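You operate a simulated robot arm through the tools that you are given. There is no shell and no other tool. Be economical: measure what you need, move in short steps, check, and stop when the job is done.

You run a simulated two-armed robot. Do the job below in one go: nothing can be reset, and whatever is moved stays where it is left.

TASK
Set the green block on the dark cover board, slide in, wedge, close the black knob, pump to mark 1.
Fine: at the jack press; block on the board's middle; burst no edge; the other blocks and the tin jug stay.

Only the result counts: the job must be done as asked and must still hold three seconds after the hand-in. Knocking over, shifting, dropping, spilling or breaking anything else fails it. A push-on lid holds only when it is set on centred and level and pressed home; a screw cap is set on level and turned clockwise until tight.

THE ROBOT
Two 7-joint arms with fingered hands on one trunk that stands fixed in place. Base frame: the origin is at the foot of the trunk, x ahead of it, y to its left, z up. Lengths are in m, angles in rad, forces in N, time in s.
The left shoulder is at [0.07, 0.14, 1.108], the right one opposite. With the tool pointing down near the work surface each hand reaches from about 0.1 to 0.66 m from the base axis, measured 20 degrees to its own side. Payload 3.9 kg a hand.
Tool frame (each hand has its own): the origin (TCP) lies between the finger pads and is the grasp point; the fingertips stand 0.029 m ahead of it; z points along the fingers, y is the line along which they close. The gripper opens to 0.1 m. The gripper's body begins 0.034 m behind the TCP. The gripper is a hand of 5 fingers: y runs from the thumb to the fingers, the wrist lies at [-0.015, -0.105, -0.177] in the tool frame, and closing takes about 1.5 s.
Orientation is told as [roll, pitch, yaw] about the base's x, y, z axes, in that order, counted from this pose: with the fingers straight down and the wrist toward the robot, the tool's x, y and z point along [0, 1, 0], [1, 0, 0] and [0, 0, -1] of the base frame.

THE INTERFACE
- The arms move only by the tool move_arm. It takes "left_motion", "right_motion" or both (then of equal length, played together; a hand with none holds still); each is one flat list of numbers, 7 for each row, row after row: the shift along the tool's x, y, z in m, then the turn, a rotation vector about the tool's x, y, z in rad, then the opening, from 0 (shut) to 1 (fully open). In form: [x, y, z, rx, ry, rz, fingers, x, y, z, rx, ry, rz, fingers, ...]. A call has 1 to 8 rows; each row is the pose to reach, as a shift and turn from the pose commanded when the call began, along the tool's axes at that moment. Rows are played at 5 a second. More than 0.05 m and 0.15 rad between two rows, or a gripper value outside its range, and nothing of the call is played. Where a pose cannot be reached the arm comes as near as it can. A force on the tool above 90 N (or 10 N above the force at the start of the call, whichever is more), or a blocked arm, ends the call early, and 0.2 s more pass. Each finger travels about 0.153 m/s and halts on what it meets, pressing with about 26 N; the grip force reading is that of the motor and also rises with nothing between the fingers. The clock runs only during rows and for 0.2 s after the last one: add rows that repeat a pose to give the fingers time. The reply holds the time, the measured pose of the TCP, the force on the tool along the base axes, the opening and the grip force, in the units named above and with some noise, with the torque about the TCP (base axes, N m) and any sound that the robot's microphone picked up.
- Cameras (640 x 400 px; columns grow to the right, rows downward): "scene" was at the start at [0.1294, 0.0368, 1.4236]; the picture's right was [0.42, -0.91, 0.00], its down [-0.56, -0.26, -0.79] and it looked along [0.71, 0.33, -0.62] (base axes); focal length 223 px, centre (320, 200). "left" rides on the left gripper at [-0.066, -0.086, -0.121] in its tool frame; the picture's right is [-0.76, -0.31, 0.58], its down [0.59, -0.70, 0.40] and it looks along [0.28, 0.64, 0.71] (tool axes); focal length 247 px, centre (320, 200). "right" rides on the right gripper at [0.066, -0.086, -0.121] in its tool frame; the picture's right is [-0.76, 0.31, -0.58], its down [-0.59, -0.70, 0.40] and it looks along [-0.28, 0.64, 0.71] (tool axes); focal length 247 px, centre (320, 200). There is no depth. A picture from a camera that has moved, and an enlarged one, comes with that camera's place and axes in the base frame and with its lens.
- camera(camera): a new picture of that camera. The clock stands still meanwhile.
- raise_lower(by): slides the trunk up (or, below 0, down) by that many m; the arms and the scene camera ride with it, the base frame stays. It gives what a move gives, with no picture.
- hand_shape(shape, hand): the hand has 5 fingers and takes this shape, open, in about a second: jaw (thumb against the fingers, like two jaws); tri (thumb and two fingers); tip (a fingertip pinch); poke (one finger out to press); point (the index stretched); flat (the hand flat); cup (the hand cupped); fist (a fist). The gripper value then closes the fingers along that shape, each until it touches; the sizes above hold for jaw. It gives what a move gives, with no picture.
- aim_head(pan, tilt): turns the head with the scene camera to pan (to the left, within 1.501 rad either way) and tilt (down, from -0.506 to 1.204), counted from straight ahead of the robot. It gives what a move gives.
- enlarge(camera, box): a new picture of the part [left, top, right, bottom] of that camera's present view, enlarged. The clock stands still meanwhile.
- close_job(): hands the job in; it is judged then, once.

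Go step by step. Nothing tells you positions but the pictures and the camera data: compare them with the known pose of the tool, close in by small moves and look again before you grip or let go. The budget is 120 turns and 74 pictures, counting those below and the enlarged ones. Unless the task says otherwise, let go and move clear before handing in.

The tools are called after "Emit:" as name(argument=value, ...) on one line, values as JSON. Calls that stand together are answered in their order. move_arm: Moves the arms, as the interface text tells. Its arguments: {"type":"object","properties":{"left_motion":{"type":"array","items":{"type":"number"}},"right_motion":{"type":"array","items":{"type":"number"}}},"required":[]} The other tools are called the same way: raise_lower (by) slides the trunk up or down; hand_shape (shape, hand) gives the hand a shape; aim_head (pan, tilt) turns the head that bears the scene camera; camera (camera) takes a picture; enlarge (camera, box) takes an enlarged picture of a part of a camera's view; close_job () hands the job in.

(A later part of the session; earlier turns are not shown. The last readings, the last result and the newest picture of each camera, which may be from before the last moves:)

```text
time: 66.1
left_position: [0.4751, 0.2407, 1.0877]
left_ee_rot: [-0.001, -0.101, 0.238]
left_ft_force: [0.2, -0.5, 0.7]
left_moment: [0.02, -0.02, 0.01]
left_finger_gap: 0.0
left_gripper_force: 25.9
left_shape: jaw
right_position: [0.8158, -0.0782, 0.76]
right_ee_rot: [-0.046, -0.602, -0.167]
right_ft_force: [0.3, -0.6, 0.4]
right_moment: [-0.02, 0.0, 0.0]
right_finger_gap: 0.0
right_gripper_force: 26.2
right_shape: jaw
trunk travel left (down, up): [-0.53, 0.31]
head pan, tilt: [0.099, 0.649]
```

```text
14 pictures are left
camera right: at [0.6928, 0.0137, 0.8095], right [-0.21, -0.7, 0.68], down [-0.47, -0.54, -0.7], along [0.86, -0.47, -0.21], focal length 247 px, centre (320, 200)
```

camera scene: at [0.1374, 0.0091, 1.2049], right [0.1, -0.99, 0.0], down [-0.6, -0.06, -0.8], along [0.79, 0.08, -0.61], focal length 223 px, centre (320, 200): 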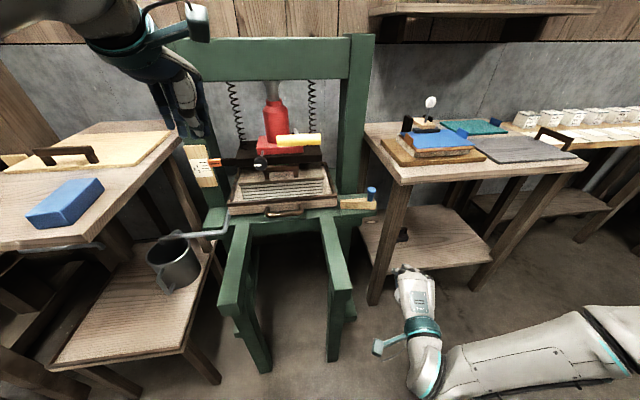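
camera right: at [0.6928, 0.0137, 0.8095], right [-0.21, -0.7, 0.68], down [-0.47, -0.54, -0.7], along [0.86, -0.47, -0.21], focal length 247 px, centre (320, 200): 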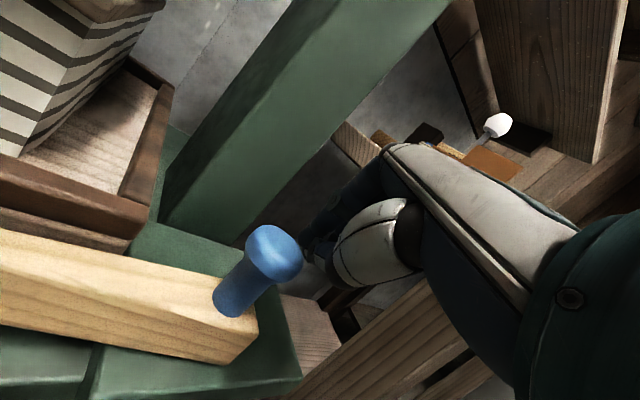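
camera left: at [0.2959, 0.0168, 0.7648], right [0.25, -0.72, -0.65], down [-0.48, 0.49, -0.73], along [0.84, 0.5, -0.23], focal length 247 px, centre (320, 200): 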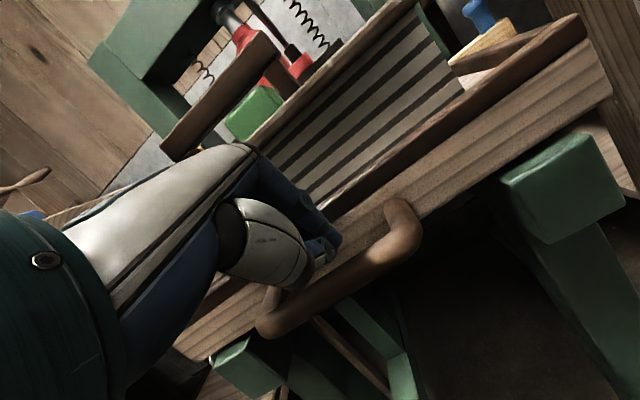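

The fingers are just right of the knob. I'll push left along the tray face, watching the force.

Emit:
move_arm(right_motion=[0.009, -0.009, 0.006, 0, 0, 0, 0, 0.018, -0.0125, 0.003, 0, 0, 0, 0, 0.027, -0.0158, 0.0005, 0, 0, 0, 0, 0.036, -0.019, -0.002, 0, 0, 0, 0, 0.045, -0.0223, -0.0047, 0, 0, 0, 0, 0.054, -0.0255, -0.0073, 0, 0, 0, 0, 0.063, -0.0288, -0.01, 0, 0, 0, 0])

Emit:
camera(camera="right")

```text
time: 67.7
left_position: [0.4724, 0.2388, 1.0893]
left_ee_rot: [0.0, -0.101, 0.242]
left_ft_force: [-1.0, -0.5, -0.3]
left_moment: [0.03, 0.0, 0.02]
left_finger_gap: 0.0
left_gripper_force: 26.0
left_shape: jaw
right_position: [0.8, -0.0073, 0.7558]
right_ee_rot: [-0.036, -0.608, -0.164]
right_ft_force: [15.9, 5.4, 13.6]
right_moment: [-0.58, -0.16, 0.61]
right_finger_gap: 0.0
right_gripper_force: 26.2
right_shape: jaw
trunk travel left (down, up): [-0.53, 0.31]
head pan, tilt: [0.099, 0.649]
```

```text
13 pictures are left
camera right: at [0.6746, 0.0855, 0.8038], right [-0.21, -0.71, 0.67], down [-0.46, -0.54, -0.71], along [0.86, -0.46, -0.21], focal length 247 px, centre (320, 200)
```

right: 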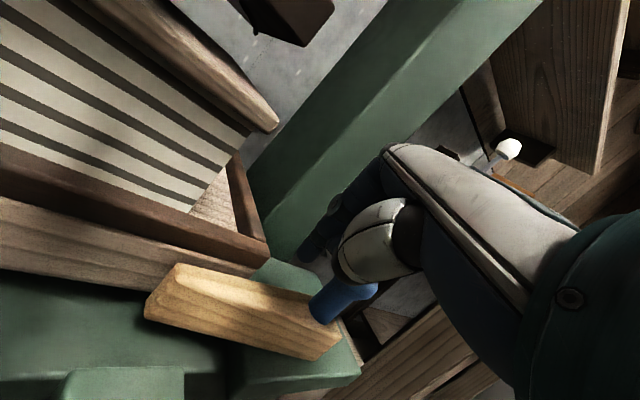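

The fingers slid past behind the knob. I'll back off up and to the right, and look from above.

Emit:
move_arm(right_motion=[-0.005, -0.005, -0.03, 0, 0, 0, 0, -0.005, -0.005, -0.06, 0, 0, 0, 0, -0.025, -0.03, -0.09, 0, 0, 0, 0, -0.045, -0.06, -0.115, 0, 0, 0, 0, -0.065, -0.09, -0.14, 0, 0, 0, 0, -0.085, -0.12, -0.15, 0, 0, 0, 0])

Emit:
enlarge(camera="scene", box=[280, 155, 400, 235])

```text
time: 68.6
left_position: [0.4746, 0.2402, 1.0891]
left_ee_rot: [0.0, -0.102, 0.239]
left_ft_force: [0.0, 0.6, -0.4]
left_moment: [0.02, -0.02, 0.0]
left_finger_gap: 0.0001
left_gripper_force: 25.7
left_shape: jaw
right_position: [0.6685, -0.0483, 0.6638]
right_ee_rot: [-0.072, -0.357, -0.194]
right_ft_force: [-0.1, 0.1, -0.1]
right_moment: [0.02, -0.02, 0.0]
right_finger_gap: 0.0
right_gripper_force: 26.2
right_shape: jaw
trunk travel left (down, up): [-0.53, 0.31]
head pan, tilt: [0.099, 0.649]
stopped in row 4 (right hand): the arm was blocked; the commanded pose is now the measured one
```

```text
5.00 times, centred on (340, 195) of scene
camera zoom: at [0.1368, 0.0084, 1.205], right [0.1, -1.0, 0.0], down [-0.6, -0.06, -0.8], along [0.79, 0.08, -0.6], focal length 1113 px, centre (220, 225)
```

zoom: 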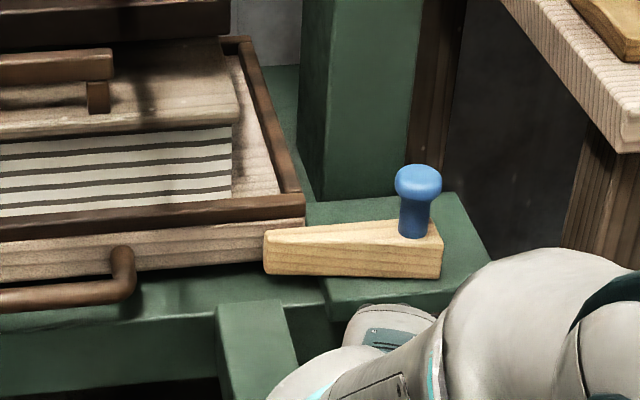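

The wedge has moved about 4.5 cm and overlaps the tray corner by 3 cm, so it needs to be pushed further. I'll lift the right hand clear first and restore its tilt.

Emit:
move_arm(right_motion=[-0.009, 0.005, -0.027, 0, 0, 0, 0, -0.018, 0.0105, -0.0545, -0.06, 0, 0, 0, -0.027, 0.016, -0.082, -0.12, 0, 0, 0, -0.036, 0.0215, -0.109, -0.18, 0, 0, 0, -0.045, 0.0267, -0.1365, -0.25, 0, 0, 0, -0.045, 0.0267, -0.1365, -0.25, 0, 0, 0])

```text
time: 69.4
left_position: [0.475, 0.2404, 1.0887]
left_ee_rot: [0.0, -0.102, 0.239]
left_ft_force: [-0.1, 0.4, 0.8]
left_moment: [0.02, -0.03, 0.0]
left_finger_gap: 0.0001
left_gripper_force: 25.5
left_shape: jaw
right_position: [0.6189, -0.0773, 0.6265]
right_ee_rot: [-0.09, -0.257, -0.216]
right_ft_force: [-0.5, 0.7, 0.0]
right_moment: [-0.02, -0.01, -0.01]
right_finger_gap: 0.0001
right_gripper_force: 26.2
right_shape: jaw
trunk travel left (down, up): [-0.53, 0.31]
head pan, tilt: [0.099, 0.649]
stopped in row 3 (right hand): the arm was blocked; the commanded pose is now the measured one
```

The arm is being blocked somewhere and drifts down, so I'll look at the whole arm.

Emit:
aim_head(pan=-0.2, tilt=0.9)

Emit:
camera(camera="scene")

```text
time: 70.2
left_position: [0.4746, 0.24, 1.0884]
left_ee_rot: [0.001, -0.101, 0.241]
left_ft_force: [-0.5, 0.3, -0.6]
left_moment: [-0.02, 0.01, 0.0]
left_finger_gap: 0.0
left_gripper_force: 26.0
left_shape: jaw
right_position: [0.6178, -0.0774, 0.6271]
right_ee_rot: [-0.09, -0.257, -0.216]
right_ft_force: [-0.6, -0.2, 0.6]
right_moment: [0.02, 0.02, -0.01]
right_finger_gap: 0.0001
right_gripper_force: 26.2
right_shape: jaw
trunk travel left (down, up): [-0.53, 0.31]
head pan, tilt: [-0.201, 0.901]
```

```text
11 pictures are left
camera scene: at [0.1251, -0.0146, 1.1845], right [-0.2, -0.98, 0.0], down [-0.77, 0.16, -0.62], along [0.61, -0.12, -0.78], focal length 223 px, centre (320, 200)
```

scene: 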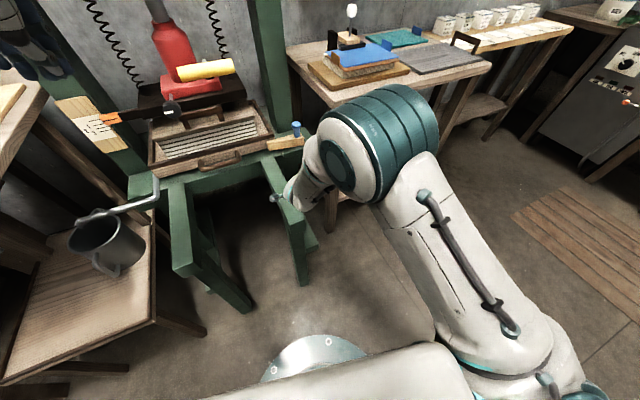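

The right elbow is up against the right table's front. Raising the trunk will lift the whole arm clear.

Emit:
raise_lower(by=0.12)

Emit:
move_arm(right_motion=[0.005, -0.02, -0.005, 0, 0, 0, 0, 0.01, -0.05, -0.01, 0, 0, 0, 0, 0.015, -0.08, -0.015, 0, 0, 0, 0, 0.02, -0.11, -0.02, 0, 0, 0, 0, 0.02, -0.11, -0.05, 0, 0, 0, 0, 0.02, -0.11, -0.08, 0, 0, 0, 0])

```text
time: 71.7
left_position: [0.4755, 0.2406, 1.2074]
left_ee_rot: [-0.001, -0.099, 0.238]
left_ft_force: [0.7, -0.5, -0.3]
left_moment: [0.01, -0.02, -0.03]
left_finger_gap: 0.0
left_gripper_force: 26.4
left_shape: jaw
right_position: [0.6188, -0.0766, 0.7467]
right_ee_rot: [-0.089, -0.257, -0.215]
right_ft_force: [0.0, 0.3, 0.0]
right_moment: [-0.03, 0.01, -0.01]
right_finger_gap: 0.0
right_gripper_force: 25.5
right_shape: jaw
trunk travel left (down, up): [-0.65, 0.19]
head pan, tilt: [-0.201, 0.901]
```

```text
time: 72.6
left_position: [0.4761, 0.2403, 1.2085]
left_ee_rot: [-0.001, -0.1, 0.24]
left_ft_force: [0.2, 0.0, 0.1]
left_moment: [0.05, -0.01, -0.02]
left_finger_gap: 0.0
left_gripper_force: 25.6
left_shape: jaw
right_position: [0.494, -0.0538, 0.6696]
right_ee_rot: [-0.116, -0.096, -0.244]
right_ft_force: [0.4, 0.1, -0.4]
right_moment: [0.02, -0.01, -0.02]
right_finger_gap: 0.0001
right_gripper_force: 25.3
right_shape: jaw
trunk travel left (down, up): [-0.65, 0.19]
head pan, tilt: [-0.201, 0.901]
stopped in row 4 (right hand): the arm was blocked; the commanded pose is now the measured one
```

Emit:
move_arm(right_motion=[0, 0, -0.03, 0, 0, 0, 0, 0, 0, -0.06, 0, 0, 0, 0, 0, 0, -0.1, 0, 0, 0, 0, 0, 0, -0.14, 0, 0, 0, 0, 0, 0, -0.18, 0, 0, 0, 0])

Emit:
camera(camera="scene")

```text
time: 73.3
left_position: [0.4751, 0.2407, 1.2068]
left_ee_rot: [-0.001, -0.1, 0.24]
left_ft_force: [0.3, -0.5, 0.3]
left_moment: [-0.05, -0.01, 0.03]
left_finger_gap: 0.0
left_gripper_force: 26.2
left_shape: jaw
right_position: [0.4283, -0.0511, 0.6568]
right_ee_rot: [-0.144, 0.126, -0.283]
right_ft_force: [-0.2, -0.1, -0.6]
right_moment: [-0.02, 0.01, -0.01]
right_finger_gap: 0.0
right_gripper_force: 26.1
right_shape: jaw
trunk travel left (down, up): [-0.65, 0.19]
head pan, tilt: [-0.201, 0.901]
stopped in row 3 (right hand): the arm was blocked; the commanded pose is now the measured one
```

```text
10 pictures are left
camera scene: at [0.1254, -0.0148, 1.3043], right [-0.2, -0.98, 0.0], down [-0.77, 0.16, -0.62], along [0.61, -0.12, -0.78], focal length 223 px, centre (320, 200)
```

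scene: 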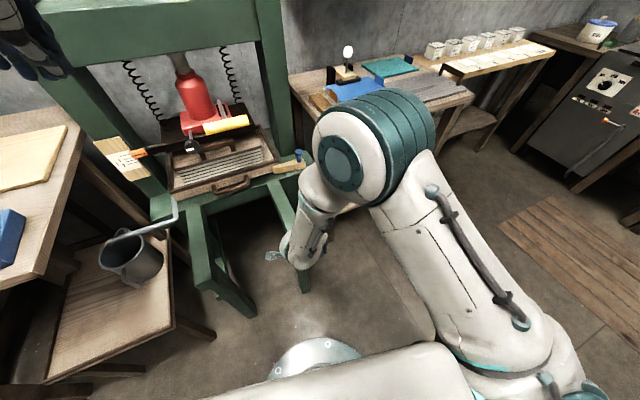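

Emit:
move_arm(right_motion=[0, 0.02, 0, -0.05, 0, 0, 0, 0, 0.04, 0, -0.12, 0, 0, 0, 0, 0.06, 0, -0.2, 0, 0, 0, 0, 0.08, 0, -0.28, 0, 0, 0])

Emit:
move_arm(right_motion=[0, 0, -0.01, 0, 0, 0, 0, 0, 0, -0.02, 0, 0, 0, 0, 0, 0, -0.03, 0, 0, 0, 0])

```text
time: 74.3
left_position: [0.475, 0.2411, 1.2077]
left_ee_rot: [-0.001, -0.1, 0.24]
left_ft_force: [-0.1, -0.7, 0.7]
left_moment: [-0.04, 0.03, 0.0]
left_finger_gap: 0.0001
left_gripper_force: 26.2
left_shape: jaw
right_position: [0.5066, -0.0736, 0.6476]
right_ee_rot: [-0.143, -0.154, -0.247]
right_ft_force: [0.4, -0.3, -0.4]
right_moment: [-0.01, 0.0, -0.02]
right_finger_gap: 0.0001
right_gripper_force: 26.0
right_shape: jaw
trunk travel left (down, up): [-0.65, 0.19]
head pan, tilt: [-0.201, 0.901]
```

```text
time: 75.1
left_position: [0.4751, 0.2406, 1.2077]
left_ee_rot: [0.0, -0.102, 0.239]
left_ft_force: [0.0, -0.2, 0.1]
left_moment: [0.0, 0.0, -0.02]
left_finger_gap: 0.0
left_gripper_force: 25.7
left_shape: jaw
right_position: [0.4975, -0.0759, 0.6695]
right_ee_rot: [-0.144, -0.133, -0.267]
right_ft_force: [-0.2, -0.1, 0.0]
right_moment: [0.01, 0.04, -0.01]
right_finger_gap: 0.0
right_gripper_force: 25.6
right_shape: jaw
trunk travel left (down, up): [-0.65, 0.19]
head pan, tilt: [-0.201, 0.901]
```

It moves freely again. I'll bring the hand forward and up in front of the wedge with the proper tilt.

Emit:
move_arm(right_motion=[-0.002, 0.03, -0.01, -0.064, 0.014, -0.007, 0, -0.004, 0.06, -0.02, -0.128, 0.028, -0.014, 0, -0.006, 0.09, -0.035, -0.192, 0.043, -0.021, 0, -0.009, 0.115, -0.053, -0.257, 0.057, -0.028, 0, -0.011, 0.14, -0.07, -0.321, 0.071, -0.035, 0, -0.013, 0.162, -0.088, -0.386, 0.086, -0.043, 0, -0.015, 0.184, -0.106, -0.45, 0.1, -0.05, 0, -0.015, 0.184, -0.106, -0.45, 0.1, -0.05, 0])

```text
time: 76.9
left_position: [0.4745, 0.2405, 1.2089]
left_ee_rot: [0.0, -0.101, 0.238]
left_ft_force: [0.8, -0.5, -0.2]
left_moment: [0.03, 0.02, 0.01]
left_finger_gap: 0.0001
left_gripper_force: 25.4
left_shape: jaw
right_position: [0.6627, -0.107, 0.8104]
right_ee_rot: [-0.09, -0.596, -0.127]
right_ft_force: [-0.5, -0.1, 0.2]
right_moment: [0.03, 0.02, 0.02]
right_finger_gap: 0.0
right_gripper_force: 25.6
right_shape: jaw
trunk travel left (down, up): [-0.65, 0.19]
head pan, tilt: [-0.201, 0.901]
```

Emit:
move_arm(right_motion=[0.005, 0.0285, 0.019, 0, 0, 0, 0, 0.01, 0.057, 0.038, 0, 0, 0, 0, 0.015, 0.085, 0.057, 0, 0, 0, 0, 0.0204, 0.1137, 0.0756, 0, 0, 0, 0, 0.0225, 0.097, 0.1, 0, 0, 0, 0, 0.0258, 0.0733, 0.135, 0, 0, 0, 0, 0.0258, 0.0733, 0.135, 0, 0, 0, 0])

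Emit:
camera(camera="right")

```text
time: 78.5
left_position: [0.4741, 0.241, 1.2077]
left_ee_rot: [-0.001, -0.102, 0.237]
left_ft_force: [-0.3, -0.6, 0.3]
left_moment: [-0.02, -0.01, 0.02]
left_finger_gap: 0.0001
left_gripper_force: 25.7
left_shape: jaw
right_position: [0.8, -0.1088, 0.7417]
right_ee_rot: [-0.091, -0.596, -0.127]
right_ft_force: [-0.5, -0.3, 0.5]
right_moment: [0.02, 0.03, 0.0]
right_finger_gap: 0.0002
right_gripper_force: 26.1
right_shape: jaw
trunk travel left (down, up): [-0.65, 0.19]
head pan, tilt: [-0.201, 0.901]
```

```text
9 pictures are left
camera right: at [0.6756, -0.0149, 0.7883], right [-0.2, -0.68, 0.7], down [-0.46, -0.57, -0.68], along [0.86, -0.46, -0.21], focal length 247 px, centre (320, 200)
```

right: 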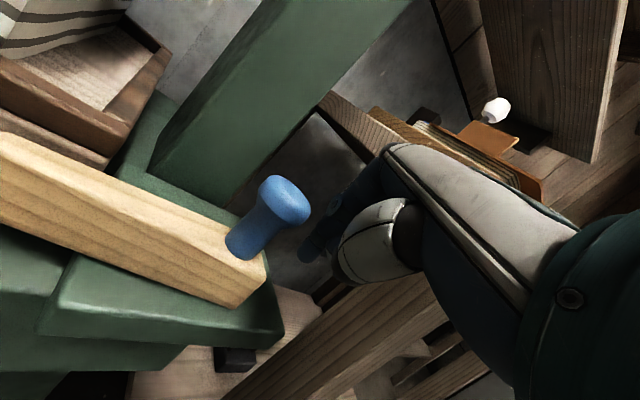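

The fingers are now squarely to the right of the knob. I'll push left.

Emit:
move_arm(right_motion=[0.0114, -0.0037, -0.0035, 0, 0, 0, 0, 0.0228, -0.0074, -0.0071, 0, 0, 0, 0, 0.0342, -0.011, -0.0106, 0, 0, 0, 0, 0.0457, -0.0147, -0.0142, 0, 0, 0, 0, 0.0571, -0.0184, -0.0177, 0, 0, 0, 0, 0.0685, -0.022, -0.0212, 0, 0, 0, 0, 0.08, -0.0257, -0.0248, 0, 0, 0, 0])

```text
time: 79.9
left_position: [0.4719, 0.2407, 1.2089]
left_ee_rot: [0.002, -0.1, 0.242]
left_ft_force: [-0.5, 1.0, -0.9]
left_moment: [-0.07, -0.01, -0.05]
left_finger_gap: 0.0001
left_gripper_force: 26.1
left_shape: jaw
right_position: [0.7879, -0.0734, 0.7413]
right_ee_rot: [-0.13, -0.609, -0.154]
right_ft_force: [-7.7, -49.7, 0.6]
right_moment: [-0.05, 0.01, -0.12]
right_finger_gap: 0.0
right_gripper_force: 25.6
right_shape: jaw
trunk travel left (down, up): [-0.65, 0.19]
head pan, tilt: [-0.201, 0.901]
stopped in row 7 (right hand): the force on the tool passed its limit at 94 N (the readings are from after the stop); the commanded pose is now the measured one
```

The wedge stopped hard at 94 N, which suggests it is driven tight. I'll check by picture.

Emit:
camera(camera="right")

```text
8 pictures are left
camera right: at [0.6684, 0.0274, 0.7838], right [-0.23, -0.65, 0.73], down [-0.49, -0.57, -0.66], along [0.84, -0.51, -0.18], focal length 247 px, centre (320, 200)
```

right: 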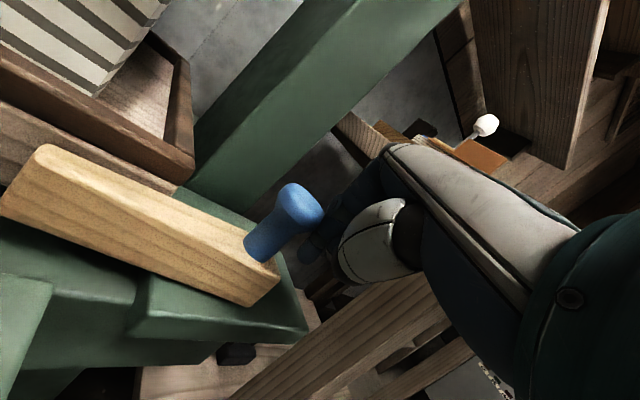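

The knob shows the wedge home, so I'll withdraw the right hand. Then I'll bring the left hand, pointing forward and open, in front of the black valve knob, which I place at (0.731, 0.253, 0.88).

Emit:
move_arm(left_motion=[-0.006, 0.0154, 0.0425, -0.146, 0, 0, 0.2, -0.012, 0.031, 0.085, -0.292, 0, 0, 0.4, -0.018, 0.046, 0.1275, -0.438, 0, 0, 0.7, -0.024, 0.062, 0.17, -0.584, 0, 0, 0.7, -0.03, 0.077, 0.2125, -0.73, 0, 0, 0.7, -0.036, 0.093, 0.255, -0.876, 0, 0, 0.7, -0.042, 0.108, 0.2975, -1.022, 0, 0, 0.7, -0.048, 0.1236, 0.34, -1.168, 0, 0, 0.7], right_motion=[-0.008, 0, -0.01, 0, 0, 0, 0, -0.01, 0, -0.035, 0, 0, 0, 0, -0.01, 0, -0.06, 0, 0, 0, 0, -0.01, 0, -0.085, 0, 0, 0, 0, -0.01, 0, -0.11, 0, 0, 0, 0, -0.01, -0.01, -0.13, 0, 0, 0, 0, -0.01, -0.02, -0.15, 0, 0, 0, 0, -0.01, -0.02, -0.15, 0, 0, 0, 0])

Emit:
move_arm(left_motion=[0, 0, 0, -0.1, 0, 0, 0.7, 0, 0, 0, -0.2, 0, 0, 0.7, 0, 0, 0, -0.3, 0, 0, 0.7, 0, 0, 0, -0.3, 0, 0, 0.7])

Emit:
camera(camera="left")

```text
time: 81.9
left_position: [0.6395, 0.2203, 0.8915]
left_ee_rot: [0.008, -1.265, 0.236]
left_ft_force: [-0.3, -0.2, -0.3]
left_moment: [0.03, 0.0, 0.02]
left_finger_gap: 0.0698
left_gripper_force: 0.1
left_shape: jaw
left hand out of reach, approached as far as the arm can: row 8
right_position: [0.6772, -0.0585, 0.8039]
right_ee_rot: [-0.113, -0.521, -0.185]
right_ft_force: [0.6, 0.5, 0.2]
right_moment: [-0.01, 0.0, 0.03]
right_finger_gap: 0.0
right_gripper_force: 25.9
right_shape: jaw
trunk travel left (down, up): [-0.65, 0.19]
head pan, tilt: [-0.201, 0.901]
stopped in row 8 (right hand): the arm was blocked; the commanded pose is now the measured one
```

```text
time: 82.9
left_position: [0.6379, 0.1701, 0.9406]
left_ee_rot: [0.41, -1.523, -0.122]
left_ft_force: [-3.2, 10.6, -10.0]
left_moment: [-0.56, -0.42, -0.3]
left_finger_gap: 0.0676
left_gripper_force: 0.1
left_shape: jaw
left hand out of reach, approached as far as the arm can: row 1, 2, 3, 4
right_position: [0.6782, -0.0549, 0.8026]
right_ee_rot: [-0.115, -0.522, -0.185]
right_ft_force: [0.2, -0.7, -0.6]
right_moment: [0.01, 0.02, -0.02]
right_finger_gap: 0.0002
right_gripper_force: 25.9
right_shape: jaw
trunk travel left (down, up): [-0.65, 0.19]
head pan, tilt: [-0.201, 0.901]
```

```text
7 pictures are left
camera left: at [0.5384, 0.0735, 0.8592], right [0.75, -0.56, -0.35], down [0.18, 0.68, -0.71], along [0.63, 0.47, 0.61], focal length 247 px, centre (320, 200)
```

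left: 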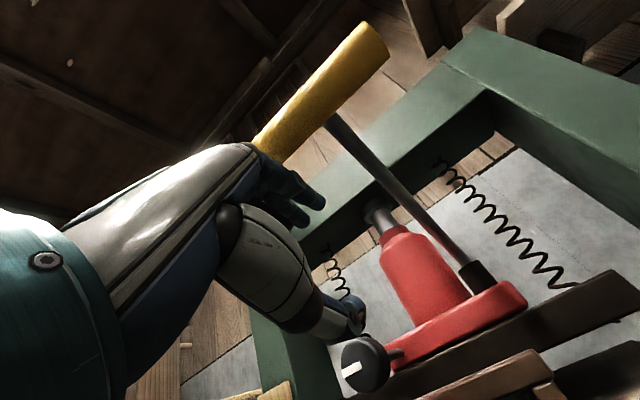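

That tilt is out of reach and the hand leans on the lever grip, so I'll undo the last tilt. I'll then roll the hand so that the wrist lies to the left.

Emit:
move_arm(left_motion=[0, 0, 0, 0.1, 0, 0, 0.7, 0, 0, 0, 0.2, 0, 0, 0.7, 0, 0, 0, 0.3, 0, 0, 0.7, 0, 0, 0, 0.3, 0, 0, 0.7])

```text
time: 83.9
left_position: [0.6387, 0.1713, 0.938]
left_ee_rot: [0.062, -1.22, 0.228]
left_ft_force: [-23.8, 14.8, -30.9]
left_moment: [-0.53, -2.15, -0.67]
left_finger_gap: 0.0678
left_gripper_force: 0.0
left_shape: jaw
right_position: [0.6769, -0.0554, 0.8051]
right_ee_rot: [-0.115, -0.523, -0.184]
right_ft_force: [0.1, 0.1, -0.6]
right_moment: [0.01, -0.03, 0.02]
right_finger_gap: 0.0
right_gripper_force: 26.1
right_shape: jaw
trunk travel left (down, up): [-0.65, 0.19]
head pan, tilt: [-0.201, 0.901]
```

Emit:
move_arm(left_motion=[0.01, -0.02, -0.015, 0, 0, 0, 0.7, 0.02, -0.04, -0.03, 0, 0, 0, 0.7, 0.04, -0.055, -0.03, 0, 0, 0, 0.7, 0.06, -0.064, -0.03, 0, 0, 0, 0.7, 0.06, -0.064, -0.03, 0, 0, 0, 0.7])

```text
time: 85.1
left_position: [0.5761, 0.2099, 0.8964]
left_ee_rot: [0.061, -1.229, 0.227]
left_ft_force: [-0.5, 0.3, 0.0]
left_moment: [0.0, 0.0, 0.01]
left_finger_gap: 0.07
left_gripper_force: 0.1
left_shape: jaw
right_position: [0.6771, -0.059, 0.8049]
right_ee_rot: [-0.112, -0.521, -0.187]
right_ft_force: [-1.4, 0.3, -0.1]
right_moment: [-0.01, 0.02, 0.0]
right_finger_gap: 0.0001
right_gripper_force: 25.7
right_shape: jaw
trunk travel left (down, up): [-0.65, 0.19]
head pan, tilt: [-0.201, 0.901]
```

The hand is free. I'll advance toward the black knob in this orientation and check.

Emit:
move_arm(left_motion=[0.002, 0.009, 0.03, 0, 0, 0, 0.7, 0.003, 0.018, 0.06, 0, 0, 0, 0.7, 0.005, 0.026, 0.085, 0, 0, 0, 0.7, 0.006, 0.031, 0.11, 0, 0, 0, 0.7, 0.006, 0.031, 0.11, 0, 0, 0, 0.7])

Emit:
camera(camera="left")

```text
time: 86.3
left_position: [0.6834, 0.2489, 0.8881]
left_ee_rot: [0.061, -1.23, 0.226]
left_ft_force: [0.2, -0.1, -1.7]
left_moment: [0.0, 0.02, -0.02]
left_finger_gap: 0.0699
left_gripper_force: 0.0
left_shape: jaw
right_position: [0.6769, -0.0579, 0.8055]
right_ee_rot: [-0.112, -0.519, -0.186]
right_ft_force: [0.5, 0.4, 0.3]
right_moment: [0.01, -0.03, 0.02]
right_finger_gap: 0.0001
right_gripper_force: 25.7
right_shape: jaw
trunk travel left (down, up): [-0.65, 0.19]
head pan, tilt: [-0.201, 0.901]
```

```text
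6 pictures are left
camera left: at [0.5654, 0.1484, 0.8462], right [0.63, -0.59, -0.5], down [-0.03, 0.62, -0.78], along [0.77, 0.51, 0.37], focal length 247 px, centre (320, 200)
```

left: 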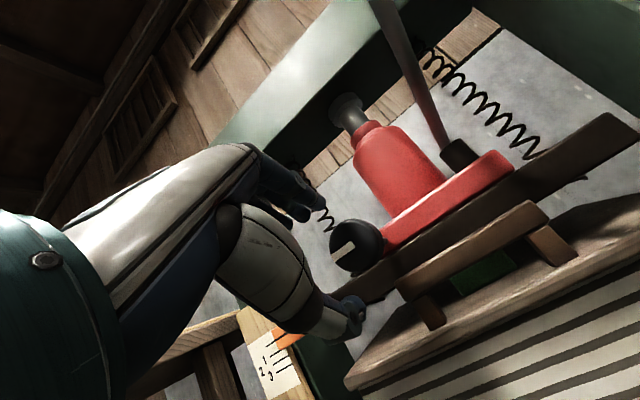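

The black knob is at (0.731, 0.252, 0.876), as expected. I'll advance, grip it, and begin turning clockwise.

Emit:
move_arm(left_motion=[-0.004, 0.002, 0.018, 0, 0, 0, 0.7, -0.008, 0.0045, 0.0366, 0, 0, 0, 0.7, -0.008, 0.0045, 0.0366, 0, 0, 0, 0.3, -0.008, 0.0045, 0.0366, 0, 0, 0, 0, -0.008, 0.0045, 0.0366, 0, 0, 0, 0, -0.008, 0.0045, 0.0366, 0, 0, 0, 0])

Emit:
move_arm(left_motion=[0, 0, 0, 0, 0.04, 0.113, 0, 0, 0, 0, 0, 0.08, 0.226, 0, 0, 0, 0, 0, 0.12, 0.339, 0, 0, 0, 0, 0, 0.16, 0.452, 0, 0, 0, 0, 0, 0.2, 0.565, 0])

```text
time: 87.7
left_position: [0.7204, 0.254, 0.88]
left_ee_rot: [0.06, -1.229, 0.228]
left_ft_force: [6.1, 2.0, 1.5]
left_moment: [0.01, -0.01, 0.01]
left_finger_gap: 0.0308
left_gripper_force: 25.9
left_shape: jaw
right_position: [0.6785, -0.058, 0.805]
right_ee_rot: [-0.111, -0.521, -0.187]
right_ft_force: [0.7, 1.0, 0.2]
right_moment: [0.0, -0.01, 0.02]
right_finger_gap: 0.0
right_gripper_force: 26.3
right_shape: jaw
trunk travel left (down, up): [-0.65, 0.19]
head pan, tilt: [-0.201, 0.901]
```

```text
time: 88.9
left_position: [0.722, 0.2515, 0.8801]
left_ee_rot: [1.135, -0.872, -0.742]
left_ft_force: [11.0, -2.1, 3.8]
left_moment: [0.01, -0.14, -0.17]
left_finger_gap: 0.0305
left_gripper_force: 25.8
left_shape: jaw
right_position: [0.6796, -0.0578, 0.8031]
right_ee_rot: [-0.111, -0.519, -0.187]
right_ft_force: [0.6, -0.3, -0.1]
right_moment: [0.04, 0.0, 0.01]
right_finger_gap: 0.0003
right_gripper_force: 26.4
right_shape: jaw
trunk travel left (down, up): [-0.65, 0.19]
head pan, tilt: [-0.201, 0.901]
```

The turn works with little torque so far. I'll continue clockwise.

Emit:
move_arm(left_motion=[0, 0, 0, 0, 0.045, 0.127, 0, 0, 0, 0, 0, 0.09, 0.254, 0, 0, 0, 0, 0, 0.135, 0.381, 0, 0, 0, 0, 0, 0.18, 0.508, 0, 0, 0, 0, 0, 0.225, 0.635, 0, 0, 0, 0, 0, 0.27, 0.762, 0])

Emit:
move_arm(left_motion=[0, 0, 0, 0, 0.045, 0.127, 0, 0, 0, 0, 0, 0.09, 0.254, 0, 0, 0, 0, 0, 0.135, 0.381, 0, 0, 0, 0, 0, 0.18, 0.508, 0])

```text
time: 90.3
left_position: [0.7211, 0.251, 0.8796]
left_ee_rot: [1.526, -0.132, -0.945]
left_ft_force: [14.5, -5.2, 4.3]
left_moment: [0.0, -0.13, -0.42]
left_finger_gap: 0.0308
left_gripper_force: 25.9
left_shape: jaw
right_position: [0.6772, -0.0589, 0.802]
right_ee_rot: [-0.109, -0.518, -0.186]
right_ft_force: [0.5, 0.1, -0.4]
right_moment: [-0.01, 0.03, 0.03]
right_finger_gap: 0.0002
right_gripper_force: 25.4
right_shape: jaw
trunk travel left (down, up): [-0.65, 0.19]
head pan, tilt: [-0.201, 0.901]
```

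```text
time: 91.3
left_position: [0.721, 0.2505, 0.8822]
left_ee_rot: [1.717, 0.375, -0.919]
left_ft_force: [12.7, -8.5, 10.9]
left_moment: [-0.5, -0.41, -0.29]
left_finger_gap: 0.0324
left_gripper_force: 26.4
left_shape: jaw
right_position: [0.6777, -0.0602, 0.8039]
right_ee_rot: [-0.109, -0.518, -0.189]
right_ft_force: [0.0, -0.6, 0.3]
right_moment: [0.0, 0.0, -0.03]
right_finger_gap: 0.0001
right_gripper_force: 26.2
right_shape: jaw
trunk travel left (down, up): [-0.65, 0.19]
head pan, tilt: [-0.201, 0.901]
```

Torque has begun to rise (−0.5 N·m) after about 1.95 rad. I'll turn a little more to confirm it's tight.

Emit:
move_arm(left_motion=[0, 0, 0, 0, 0.035, 0.1, 0, 0, 0, 0, 0, 0.07, 0.2, 0, 0, 0, 0, 0, 0.105, 0.3, 0])

Emit:
camera(camera="left")

```text
time: 92.1
left_position: [0.7218, 0.2487, 0.8844]
left_ee_rot: [1.863, 0.664, -0.846]
left_ft_force: [18.1, -7.4, 17.9]
left_moment: [-0.79, -0.78, -0.28]
left_finger_gap: 0.0314
left_gripper_force: 26.1
left_shape: jaw
right_position: [0.6776, -0.0595, 0.8036]
right_ee_rot: [-0.111, -0.521, -0.187]
right_ft_force: [-0.2, -0.2, 0.4]
right_moment: [-0.03, -0.01, -0.01]
right_finger_gap: 0.0
right_gripper_force: 26.0
right_shape: jaw
trunk travel left (down, up): [-0.65, 0.19]
head pan, tilt: [-0.201, 0.901]
```

```text
5 pictures are left
camera left: at [0.5654, 0.2809, 0.8603], right [0.19, 0.95, -0.25], down [0.07, 0.24, 0.97], along [0.98, -0.2, -0.02], focal length 247 px, centre (320, 200)
```

left: 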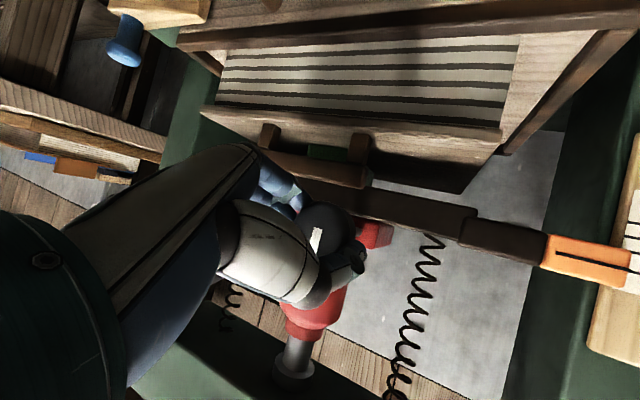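

The white mark has gone from 9 to 12 o'clock and the torque is up to 0.8 N·m, so the valve is closed. I'll release and withdraw the left hand while raising the right hand for the pump lever.

Emit:
move_arm(left_motion=[0, 0, 0, 0, 0, 0, 0.4, 0, 0, 0, 0, 0, 0, 0.8, 0, 0, 0, 0, 0, 0, 0.8, 0, -0.013, -0.037, 0, 0, 0, 0.8, 0, -0.026, -0.075, 0, 0, 0, 0.8, 0, -0.04, -0.113, 0, 0, 0, 0.8, 0, -0.053, -0.15, 0, 0, 0, 0.8, 0, -0.067, -0.188, 0, 0, 0, 0.8], right_motion=[-0.006, 0.012, -0.04, 0.063, 0.039, -0.04, 0, -0.0125, 0.024, -0.079, 0.126, 0.078, -0.08, 0, -0.019, 0.036, -0.119, 0.189, 0.116, -0.12, 0, -0.025, 0.0475, -0.158, 0.252, 0.155, -0.16, 0, -0.031, 0.059, -0.198, 0.316, 0.194, -0.2, 0, -0.0375, 0.071, -0.238, 0.379, 0.2325, -0.24, 0, -0.044, 0.083, -0.277, 0.442, 0.271, -0.28, 0, -0.05, 0.095, -0.317, 0.505, 0.31, -0.32, 0])

```text
time: 93.9
left_position: [0.5258, 0.1986, 0.8825]
left_ee_rot: [1.854, 0.665, -0.846]
left_ft_force: [0.6, -1.0, -0.3]
left_moment: [-0.01, -0.01, 0.02]
left_finger_gap: 0.0798
left_gripper_force: 0.0
left_shape: jaw
right_position: [0.5946, -0.0537, 1.1305]
right_ee_rot: [0.113, -0.013, 0.147]
right_ft_force: [-0.5, -0.2, 0.3]
right_moment: [-0.02, -0.02, -0.02]
right_finger_gap: 0.0
right_gripper_force: 26.0
right_shape: jaw
trunk travel left (down, up): [-0.65, 0.19]
head pan, tilt: [-0.201, 0.901]
```

Emit:
move_arm(right_motion=[0.034, 0.009, 0.0115, 0.004, -0.028, -0.022, 0.3, 0.068, 0.018, 0.023, 0.008, -0.056, -0.045, 0.7, 0.102, 0.027, 0.0345, 0.012, -0.084, -0.068, 0.7, 0.136, 0.036, 0.046, 0.0165, -0.112, -0.09, 0.7, 0.136, 0.036, 0.046, 0.0165, -0.112, -0.09, 0.7])

Emit:
camera(camera="right")

```text
time: 95.1
left_position: [0.527, 0.1978, 0.8823]
left_ee_rot: [1.853, 0.666, -0.849]
left_ft_force: [0.4, 0.2, 0.6]
left_moment: [-0.02, -0.02, 0.02]
left_finger_gap: 0.0798
left_gripper_force: 0.1
left_shape: jaw
right_position: [0.6139, 0.0909, 1.1003]
right_ee_rot: [0.0, -0.001, 0.24]
right_ft_force: [-0.4, -0.1, -0.7]
right_moment: [-0.01, -0.01, -0.02]
right_finger_gap: 0.0698
right_gripper_force: 0.0
right_shape: jaw
trunk travel left (down, up): [-0.65, 0.19]
head pan, tilt: [-0.201, 0.901]
```

```text
4 pictures are left
camera right: at [0.5139, 0.1343, 1.2212], right [0.48, -0.66, 0.58], down [-0.54, -0.74, -0.4], along [0.69, -0.12, -0.71], focal length 247 px, centre (320, 200)
```

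right: 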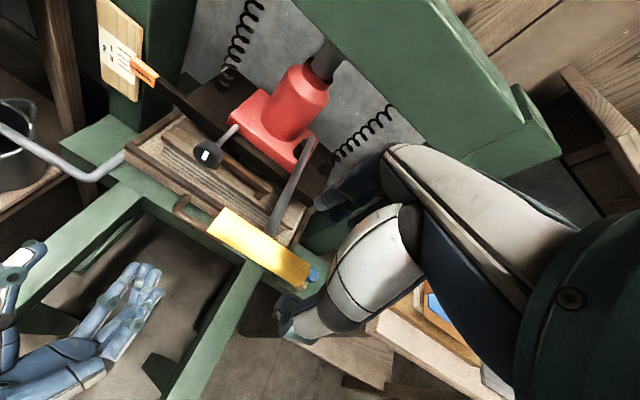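

The lever's grip centre is at (0.619, 0.107, 1.01). Before pumping I'll read the gauge.

Emit:
enlarge(camera="right", box=[80, 0, 208, 80])

```text
5.00 times, centred on (144, 40) of right
camera zoom: at [0.5139, 0.1343, 1.2212], right [0.48, -0.66, 0.58], down [-0.54, -0.74, -0.4], along [0.69, -0.12, -0.71], focal length 1235 px, centre (1200, 1000)
```

zoom: 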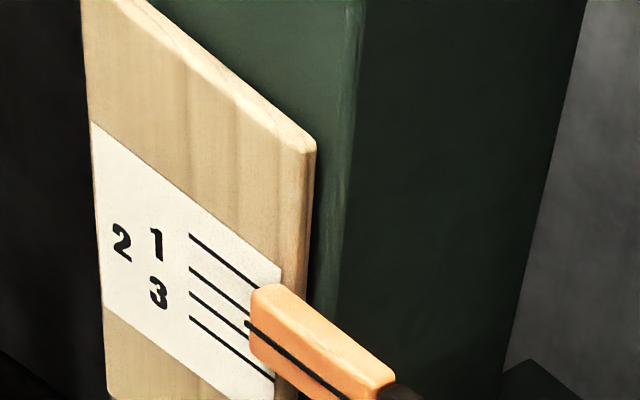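

The gauge has four lines: an unlabelled zero, then 1, 2 and 3. The pointer starts at zero and mark 1 is about 12 mm down. I'll make one pump stroke with the half-open right hand and read the gauge.

Emit:
move_arm(right_motion=[0.0125, 0.004, 0.04, 0, 0, 0, 0.5, 0.0125, 0.004, 0.08, 0, 0, 0, 0.5, 0.0125, 0.004, 0.11, 0, 0, 0, 0.5, 0.0125, 0.004, 0.14, 0, 0, 0, 0.5, 0.0125, 0.004, 0.17, 0, 0, 0, 0.5, 0.0125, 0.004, 0.195, 0, 0, 0, 0.5, 0.0125, 0.004, 0.21, 0, 0, 0, 0.5])

```text
time: 96.9
left_position: [0.5269, 0.1999, 0.8817]
left_ee_rot: [1.852, 0.666, -0.848]
left_ft_force: [0.3, 0.3, 1.3]
left_moment: [0.01, -0.01, -0.04]
left_finger_gap: 0.0798
left_gripper_force: 0.0
left_shape: jaw
right_position: [0.6332, 0.082, 0.9197]
right_ee_rot: [0.082, -0.035, 0.183]
right_ft_force: [-0.1, 0.9, 0.9]
right_moment: [-0.03, 0.03, 0.01]
right_finger_gap: 0.0501
right_gripper_force: 0.1
right_shape: jaw
trunk travel left (down, up): [-0.65, 0.19]
head pan, tilt: [-0.201, 0.901]
stopped in row 7 (right hand): the arm was blocked; the commanded pose is now the measured one
```

The arm got blocked partway with no force on the lever, so I'll look at the situation.

Emit:
camera(camera="scene")

```text
2 pictures are left
camera scene: at [0.1249, -0.0147, 1.3044], right [-0.2, -0.98, 0.0], down [-0.77, 0.16, -0.62], along [0.61, -0.12, -0.78], focal length 223 px, centre (320, 200)
```

scene: 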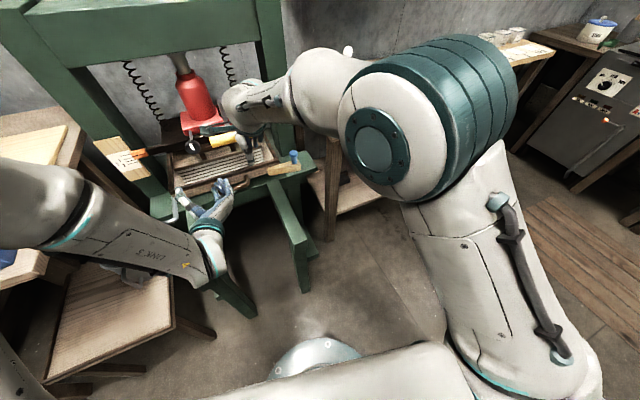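

The lever did go down with the hand before the arm hit its own limit. I'll rise, restore the pose, and make a shorter stroke to feel the forces.

Emit:
move_arm(right_motion=[0.005, -0.002, -0.04, 0.01, -0.02, -0.014, 0.5, 0.012, -0.005, -0.08, 0.025, -0.04, -0.028, 0.5, 0.018, -0.008, -0.12, 0.037, -0.06, -0.042, 0.5, 0.0255, -0.0115, -0.16, 0.05, -0.08, -0.057, 0.5, 0.0255, -0.0115, -0.17, 0.05, -0.08, -0.057, 0.5])

Emit:
move_arm(right_motion=[0, 0, 0.03, 0, 0, 0, 0.5, 0, 0, 0.06, 0, 0, 0, 0.5, 0, 0, 0.09, 0, 0, 0, 0.5, 0, 0, 0.12, 0, 0, 0, 0.5])

```text
time: 98.1
left_position: [0.5272, 0.199, 0.8804]
left_ee_rot: [1.851, 0.664, -0.847]
left_ft_force: [0.3, 0.8, -0.7]
left_moment: [-0.02, -0.01, -0.02]
left_finger_gap: 0.0802
left_gripper_force: 0.1
left_shape: jaw
right_position: [0.6121, 0.0918, 1.0897]
right_ee_rot: [-0.002, 0.018, 0.244]
right_ft_force: [0.4, -0.2, 0.0]
right_moment: [-0.01, 0.01, 0.0]
right_finger_gap: 0.0501
right_gripper_force: 0.1
right_shape: jaw
trunk travel left (down, up): [-0.65, 0.19]
head pan, tilt: [-0.201, 0.901]
```

```text
time: 99.1
left_position: [0.5283, 0.198, 0.8817]
left_ee_rot: [1.85, 0.665, -0.849]
left_ft_force: [-0.8, -0.5, 0.4]
left_moment: [0.02, 0.0, 0.02]
left_finger_gap: 0.0797
left_gripper_force: 0.0
left_shape: jaw
right_position: [0.6152, 0.0859, 0.9911]
right_ee_rot: [0.027, -0.013, 0.233]
right_ft_force: [0.9, -1.2, 0.4]
right_moment: [-0.01, -0.01, -0.03]
right_finger_gap: 0.0498
right_gripper_force: 0.0
right_shape: jaw
trunk travel left (down, up): [-0.65, 0.19]
head pan, tilt: [-0.201, 0.901]
```

The right arm is limiting itself upstream of the hand, so I'll pump with the left arm, which managed it before. The right hand withdraws while the left rises and unrolls.

Emit:
move_arm(left_motion=[0.016, -0.028, 0.0066, 0.0339, -0.1138, -0.0786, 0.5, 0.032, -0.057, 0.013, 0.0678, -0.2276, -0.1572, 0.2, 0.049, -0.085, 0.02, 0.1017, -0.3414, -0.2358, 0, 0.065, -0.1135, 0.0265, 0.1356, -0.4552, -0.3144, 0, 0.081, -0.142, 0.033, 0.1695, -0.569, -0.393, 0, 0.0975, -0.17, 0.04, 0.2034, -0.6828, -0.4716, 0, 0.114, -0.199, 0.046, 0.2373, -0.7966, -0.5502, 0, 0.13, -0.227, 0.053, 0.2712, -0.9104, -0.6288, 0], right_motion=[0, 0, -0.03, 0, 0, 0, 0.5, 0, 0, -0.065, 0, 0, 0, 0.5, 0, 0, -0.1, 0, 0, 0, 0.5, 0, 0, -0.14, 0, 0, 0, 0.5, -0.045, 0, -0.15, 0, 0, 0, 0.3, -0.09, 0, -0.15, 0, 0, 0, 0, -0.135, 0, -0.15, 0, 0, 0, 0, -0.18, 0, -0.15, 0, 0, 0, 0])

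Emit:
move_arm(left_motion=[0, 0, 0, 0.0339, -0.1138, -0.0786, 0, 0, 0, 0, 0.0678, -0.2276, -0.1572, 0, 0, 0, 0, 0.1017, -0.3414, -0.2358, 0, 0, 0, 0, 0.1356, -0.4552, -0.3144, 0, 0, 0, 0, 0.1695, -0.569, -0.393, 0, 0, 0, 0, 0.2034, -0.6828, -0.4716, 0, 0, 0, 0, 0.2373, -0.7966, -0.5502, 0, 0, 0, 0, 0.2712, -0.9104, -0.6288, 0])

```text
time: 100.9
left_position: [0.4773, 0.2776, 1.1319]
left_ee_rot: [1.042, 0.09, -0.493]
left_ft_force: [-0.6, 0.5, -0.9]
left_moment: [-0.01, 0.01, 0.0]
left_finger_gap: 0.0
left_gripper_force: 25.4
left_shape: jaw
right_position: [0.6554, -0.0857, 1.1196]
right_ee_rot: [-0.002, 0.017, 0.245]
right_ft_force: [0.6, -0.3, -0.1]
right_moment: [0.02, 0.02, -0.03]
right_finger_gap: 0.0
right_gripper_force: 26.0
right_shape: jaw
trunk travel left (down, up): [-0.65, 0.19]
head pan, tilt: [-0.201, 0.901]
```

```text
time: 102.7
left_position: [0.4779, 0.2787, 1.1309]
left_ee_rot: [0.115, -0.029, 0.16]
left_ft_force: [0.3, -0.2, -0.3]
left_moment: [0.0, -0.02, -0.01]
left_finger_gap: 0.0001
left_gripper_force: 26.1
left_shape: jaw
right_position: [0.6553, -0.0821, 1.1197]
right_ee_rot: [-0.004, 0.017, 0.244]
right_ft_force: [-0.4, 0.3, 0.6]
right_moment: [0.04, -0.02, -0.01]
right_finger_gap: 0.0
right_gripper_force: 25.9
right_shape: jaw
trunk travel left (down, up): [-0.65, 0.19]
head pan, tilt: [-0.201, 0.901]
```

The left hand is nearly straight again. I'll raise the trunk back to its first height and bring the closed left hand above the lever grip.

Emit:
raise_lower(by=0.12)

Emit:
move_arm(left_motion=[-0.03, 0.016, 0.0186, 0.005, -0.016, -0.011, 0, -0.06, 0.032, 0.037, 0.01, -0.033, -0.022, 0, -0.09, 0.048, 0.056, 0.015, -0.049, -0.034, 0, -0.12, 0.063, 0.074, 0.02, -0.065, -0.045, 0, -0.15, 0.079, 0.093, 0.024, -0.081, -0.056, 0, -0.18, 0.095, 0.111, 0.029, -0.098, -0.067, 0, -0.21, 0.111, 0.13, 0.034, -0.114, -0.0786, 0, -0.21, 0.111, 0.13, 0.034, -0.114, -0.0786, 0])

```text
time: 104.2
left_position: [0.4769, 0.2782, 1.2508]
left_ee_rot: [0.119, -0.027, 0.157]
left_ft_force: [0.1, -0.2, -0.4]
left_moment: [-0.03, -0.04, 0.01]
left_finger_gap: 0.0
left_gripper_force: 25.8
left_shape: jaw
right_position: [0.6556, -0.0818, 1.2411]
right_ee_rot: [-0.004, 0.017, 0.244]
right_ft_force: [0.1, -0.3, 0.5]
right_moment: [0.0, -0.01, 0.0]
right_finger_gap: 0.0
right_gripper_force: 26.1
right_shape: jaw
trunk travel left (down, up): [-0.77, 0.07]
head pan, tilt: [-0.201, 0.901]
```

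```text
time: 106.0
left_position: [0.621, 0.107, 1.1038]
left_ee_rot: [0.003, 0.0, 0.237]
left_ft_force: [0.1, 0.2, 0.2]
left_moment: [-0.01, -0.01, 0.0]
left_finger_gap: 0.0
left_gripper_force: 25.9
left_shape: jaw
right_position: [0.6554, -0.0818, 1.2418]
right_ee_rot: [-0.003, 0.016, 0.244]
right_ft_force: [0.3, 0.0, 0.8]
right_moment: [0.03, -0.02, 0.01]
right_finger_gap: 0.0001
right_gripper_force: 26.0
right_shape: jaw
trunk travel left (down, up): [-0.77, 0.07]
head pan, tilt: [-0.201, 0.901]
```

The left hand hovers over the grip. I'll make one full stroke and watch the force.

Emit:
move_arm(left_motion=[0, 0, 0.04, 0, 0, 0, 0, 0, 0, 0.075, 0, 0, 0, 0, 0, 0, 0.105, 0, 0, 0, 0, 0, 0, 0.135, 0, 0, 0, 0, 0, 0, 0.165, 0, 0, 0, 0, 0, 0, 0.19, 0, 0, 0, 0, 0, 0, 0.21, 0, 0, 0, 0])

Emit:
aim_head(pan=0.4, tilt=0.8)

```text
time: 107.6
left_position: [0.6283, 0.1157, 0.8976]
left_ee_rot: [-0.045, 0.006, 0.28]
left_ft_force: [8.9, 2.2, 7.5]
left_moment: [0.18, -0.32, -0.16]
left_finger_gap: 0.0
left_gripper_force: 25.7
left_shape: jaw
right_position: [0.6574, -0.0823, 1.2404]
right_ee_rot: [-0.003, 0.017, 0.244]
right_ft_force: [1.0, 0.4, -0.2]
right_moment: [0.02, 0.02, 0.01]
right_finger_gap: 0.0
right_gripper_force: 26.3
right_shape: jaw
trunk travel left (down, up): [-0.77, 0.07]
head pan, tilt: [-0.201, 0.901]
```

```text
time: 108.6
left_position: [0.6268, 0.1167, 0.8968]
left_ee_rot: [-0.04, 0.007, 0.28]
left_ft_force: [17.8, -0.6, 26.4]
left_moment: [0.3, -0.56, -0.25]
left_finger_gap: 0.0
left_gripper_force: 26.1
left_shape: jaw
right_position: [0.6553, -0.0843, 1.2422]
right_ee_rot: [-0.002, 0.016, 0.245]
right_ft_force: [-0.7, 0.0, -0.2]
right_moment: [0.0, 0.01, -0.01]
right_finger_gap: 0.0
right_gripper_force: 26.5
right_shape: jaw
trunk travel left (down, up): [-0.77, 0.07]
head pan, tilt: [0.4, 0.799]
```

The stroke works (about 25 N on the lever). I'll raise the hand and read the gauge from the scene camera.

Emit:
move_arm(left_motion=[0, 0, -0.04, 0, 0, 0, 0, 0, 0, -0.08, 0, 0, 0, 0, 0, 0, -0.12, 0, 0, 0, 0, 0, 0, -0.16, 0, 0, 0, 0, 0, 0, -0.21, 0, 0, 0, 0, 0, 0, -0.21, 0, 0, 0, 0])

Emit:
aim_head(pan=0.3, tilt=0.9)

Emit:
enlarge(camera="scene", box=[240, 115, 304, 155])

```text
time: 110.0
left_position: [0.6208, 0.105, 1.0996]
left_ee_rot: [0.004, 0.002, 0.237]
left_ft_force: [1.5, 0.6, -0.1]
left_moment: [-0.04, 0.02, -0.03]
left_finger_gap: 0.0
left_gripper_force: 25.9
left_shape: jaw
right_position: [0.6559, -0.0831, 1.2395]
right_ee_rot: [-0.004, 0.017, 0.244]
right_ft_force: [-0.1, -0.1, 0.2]
right_moment: [0.0, 0.04, 0.0]
right_finger_gap: 0.0
right_gripper_force: 25.9
right_shape: jaw
trunk travel left (down, up): [-0.77, 0.07]
head pan, tilt: [0.4, 0.799]
```

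```text
time: 110.7
left_position: [0.6214, 0.1049, 1.1007]
left_ee_rot: [0.003, 0.002, 0.238]
left_ft_force: [0.4, 0.3, -0.2]
left_moment: [0.0, 0.0, 0.01]
left_finger_gap: 0.0
left_gripper_force: 25.8
left_shape: jaw
right_position: [0.6553, -0.0826, 1.2397]
right_ee_rot: [-0.005, 0.017, 0.244]
right_ft_force: [0.1, -1.5, -0.4]
right_moment: [-0.02, -0.03, 0.02]
right_finger_gap: 0.0001
right_gripper_force: 26.3
right_shape: jaw
trunk travel left (down, up): [-0.77, 0.07]
head pan, tilt: [0.3, 0.901]
```

```text
10.00 times, centred on (272, 135) of scene
camera zoom: at [0.1236, 0.0229, 1.4244], right [0.3, -0.96, 0.0], down [-0.75, -0.23, -0.62], along [0.59, 0.18, -0.78], focal length 2226 px, centre (800, 850)
```

zoom: 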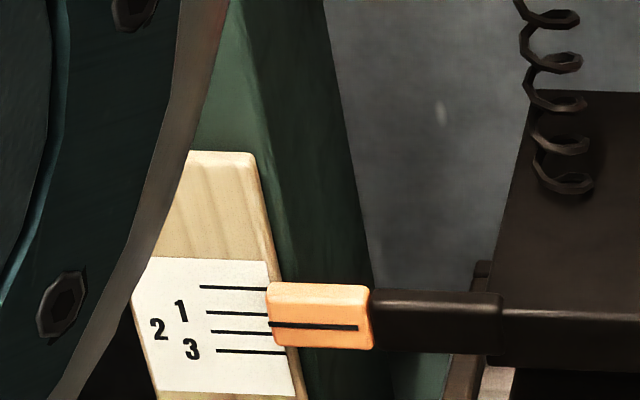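

The pointer has come down about 7 mm, and mark 1 is roughly 6 mm further. I'll make a shorter second stroke, then check again.

Emit:
move_arm(left_motion=[0, 0, 0.04, 0, 0, 0, 0, 0, 0, 0.075, 0, 0, 0, 0, 0, 0, 0.105, 0, 0, 0, 0, 0, 0, 0.135, 0, 0, 0, 0, 0, 0, 0.155, 0, 0, 0, 0, 0, 0, 0.17, 0, 0, 0, 0, 0, 0, 0.17, 0, 0, 0, 0])

Emit:
move_arm(left_motion=[0, 0, -0.04, 0, 0, 0, 0, 0, 0, -0.08, 0, 0, 0, 0, 0, 0, -0.12, 0, 0, 0, 0, 0, 0, -0.17, 0, 0, 0, 0, 0, 0, -0.17, 0, 0, 0, 0])

Emit:
enlarge(camera="scene", box=[240, 115, 304, 155])

```text
time: 112.3
left_position: [0.6284, 0.1187, 0.9422]
left_ee_rot: [-0.063, 0.009, 0.283]
left_ft_force: [1.8, -1.0, 2.0]
left_moment: [0.04, -0.06, -0.03]
left_finger_gap: 0.0
left_gripper_force: 26.2
left_shape: jaw
right_position: [0.6566, -0.0835, 1.2401]
right_ee_rot: [-0.004, 0.018, 0.244]
right_ft_force: [-0.6, -0.6, 0.5]
right_moment: [-0.01, 0.0, 0.01]
right_finger_gap: 0.0
right_gripper_force: 25.9
right_shape: jaw
trunk travel left (down, up): [-0.77, 0.07]
head pan, tilt: [0.3, 0.901]
```

```text
time: 113.5
left_position: [0.6209, 0.1074, 1.1007]
left_ee_rot: [0.003, 0.003, 0.235]
left_ft_force: [-0.4, 0.6, -0.4]
left_moment: [-0.02, 0.05, 0.01]
left_finger_gap: 0.0
left_gripper_force: 25.8
left_shape: jaw
right_position: [0.6566, -0.083, 1.2398]
right_ee_rot: [-0.003, 0.018, 0.243]
right_ft_force: [0.3, -0.2, -0.6]
right_moment: [-0.02, 0.04, 0.0]
right_finger_gap: 0.0002
right_gripper_force: 26.1
right_shape: jaw
trunk travel left (down, up): [-0.77, 0.07]
head pan, tilt: [0.3, 0.901]
```

```text
10.00 times, centred on (272, 135) of scene
camera zoom: at [0.1238, 0.0222, 1.4243], right [0.3, -0.96, 0.0], down [-0.75, -0.23, -0.62], along [0.59, 0.18, -0.78], focal length 2226 px, centre (800, 850)
```

zoom: 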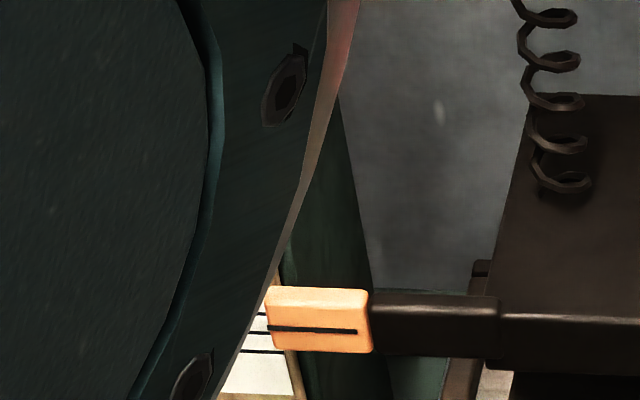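

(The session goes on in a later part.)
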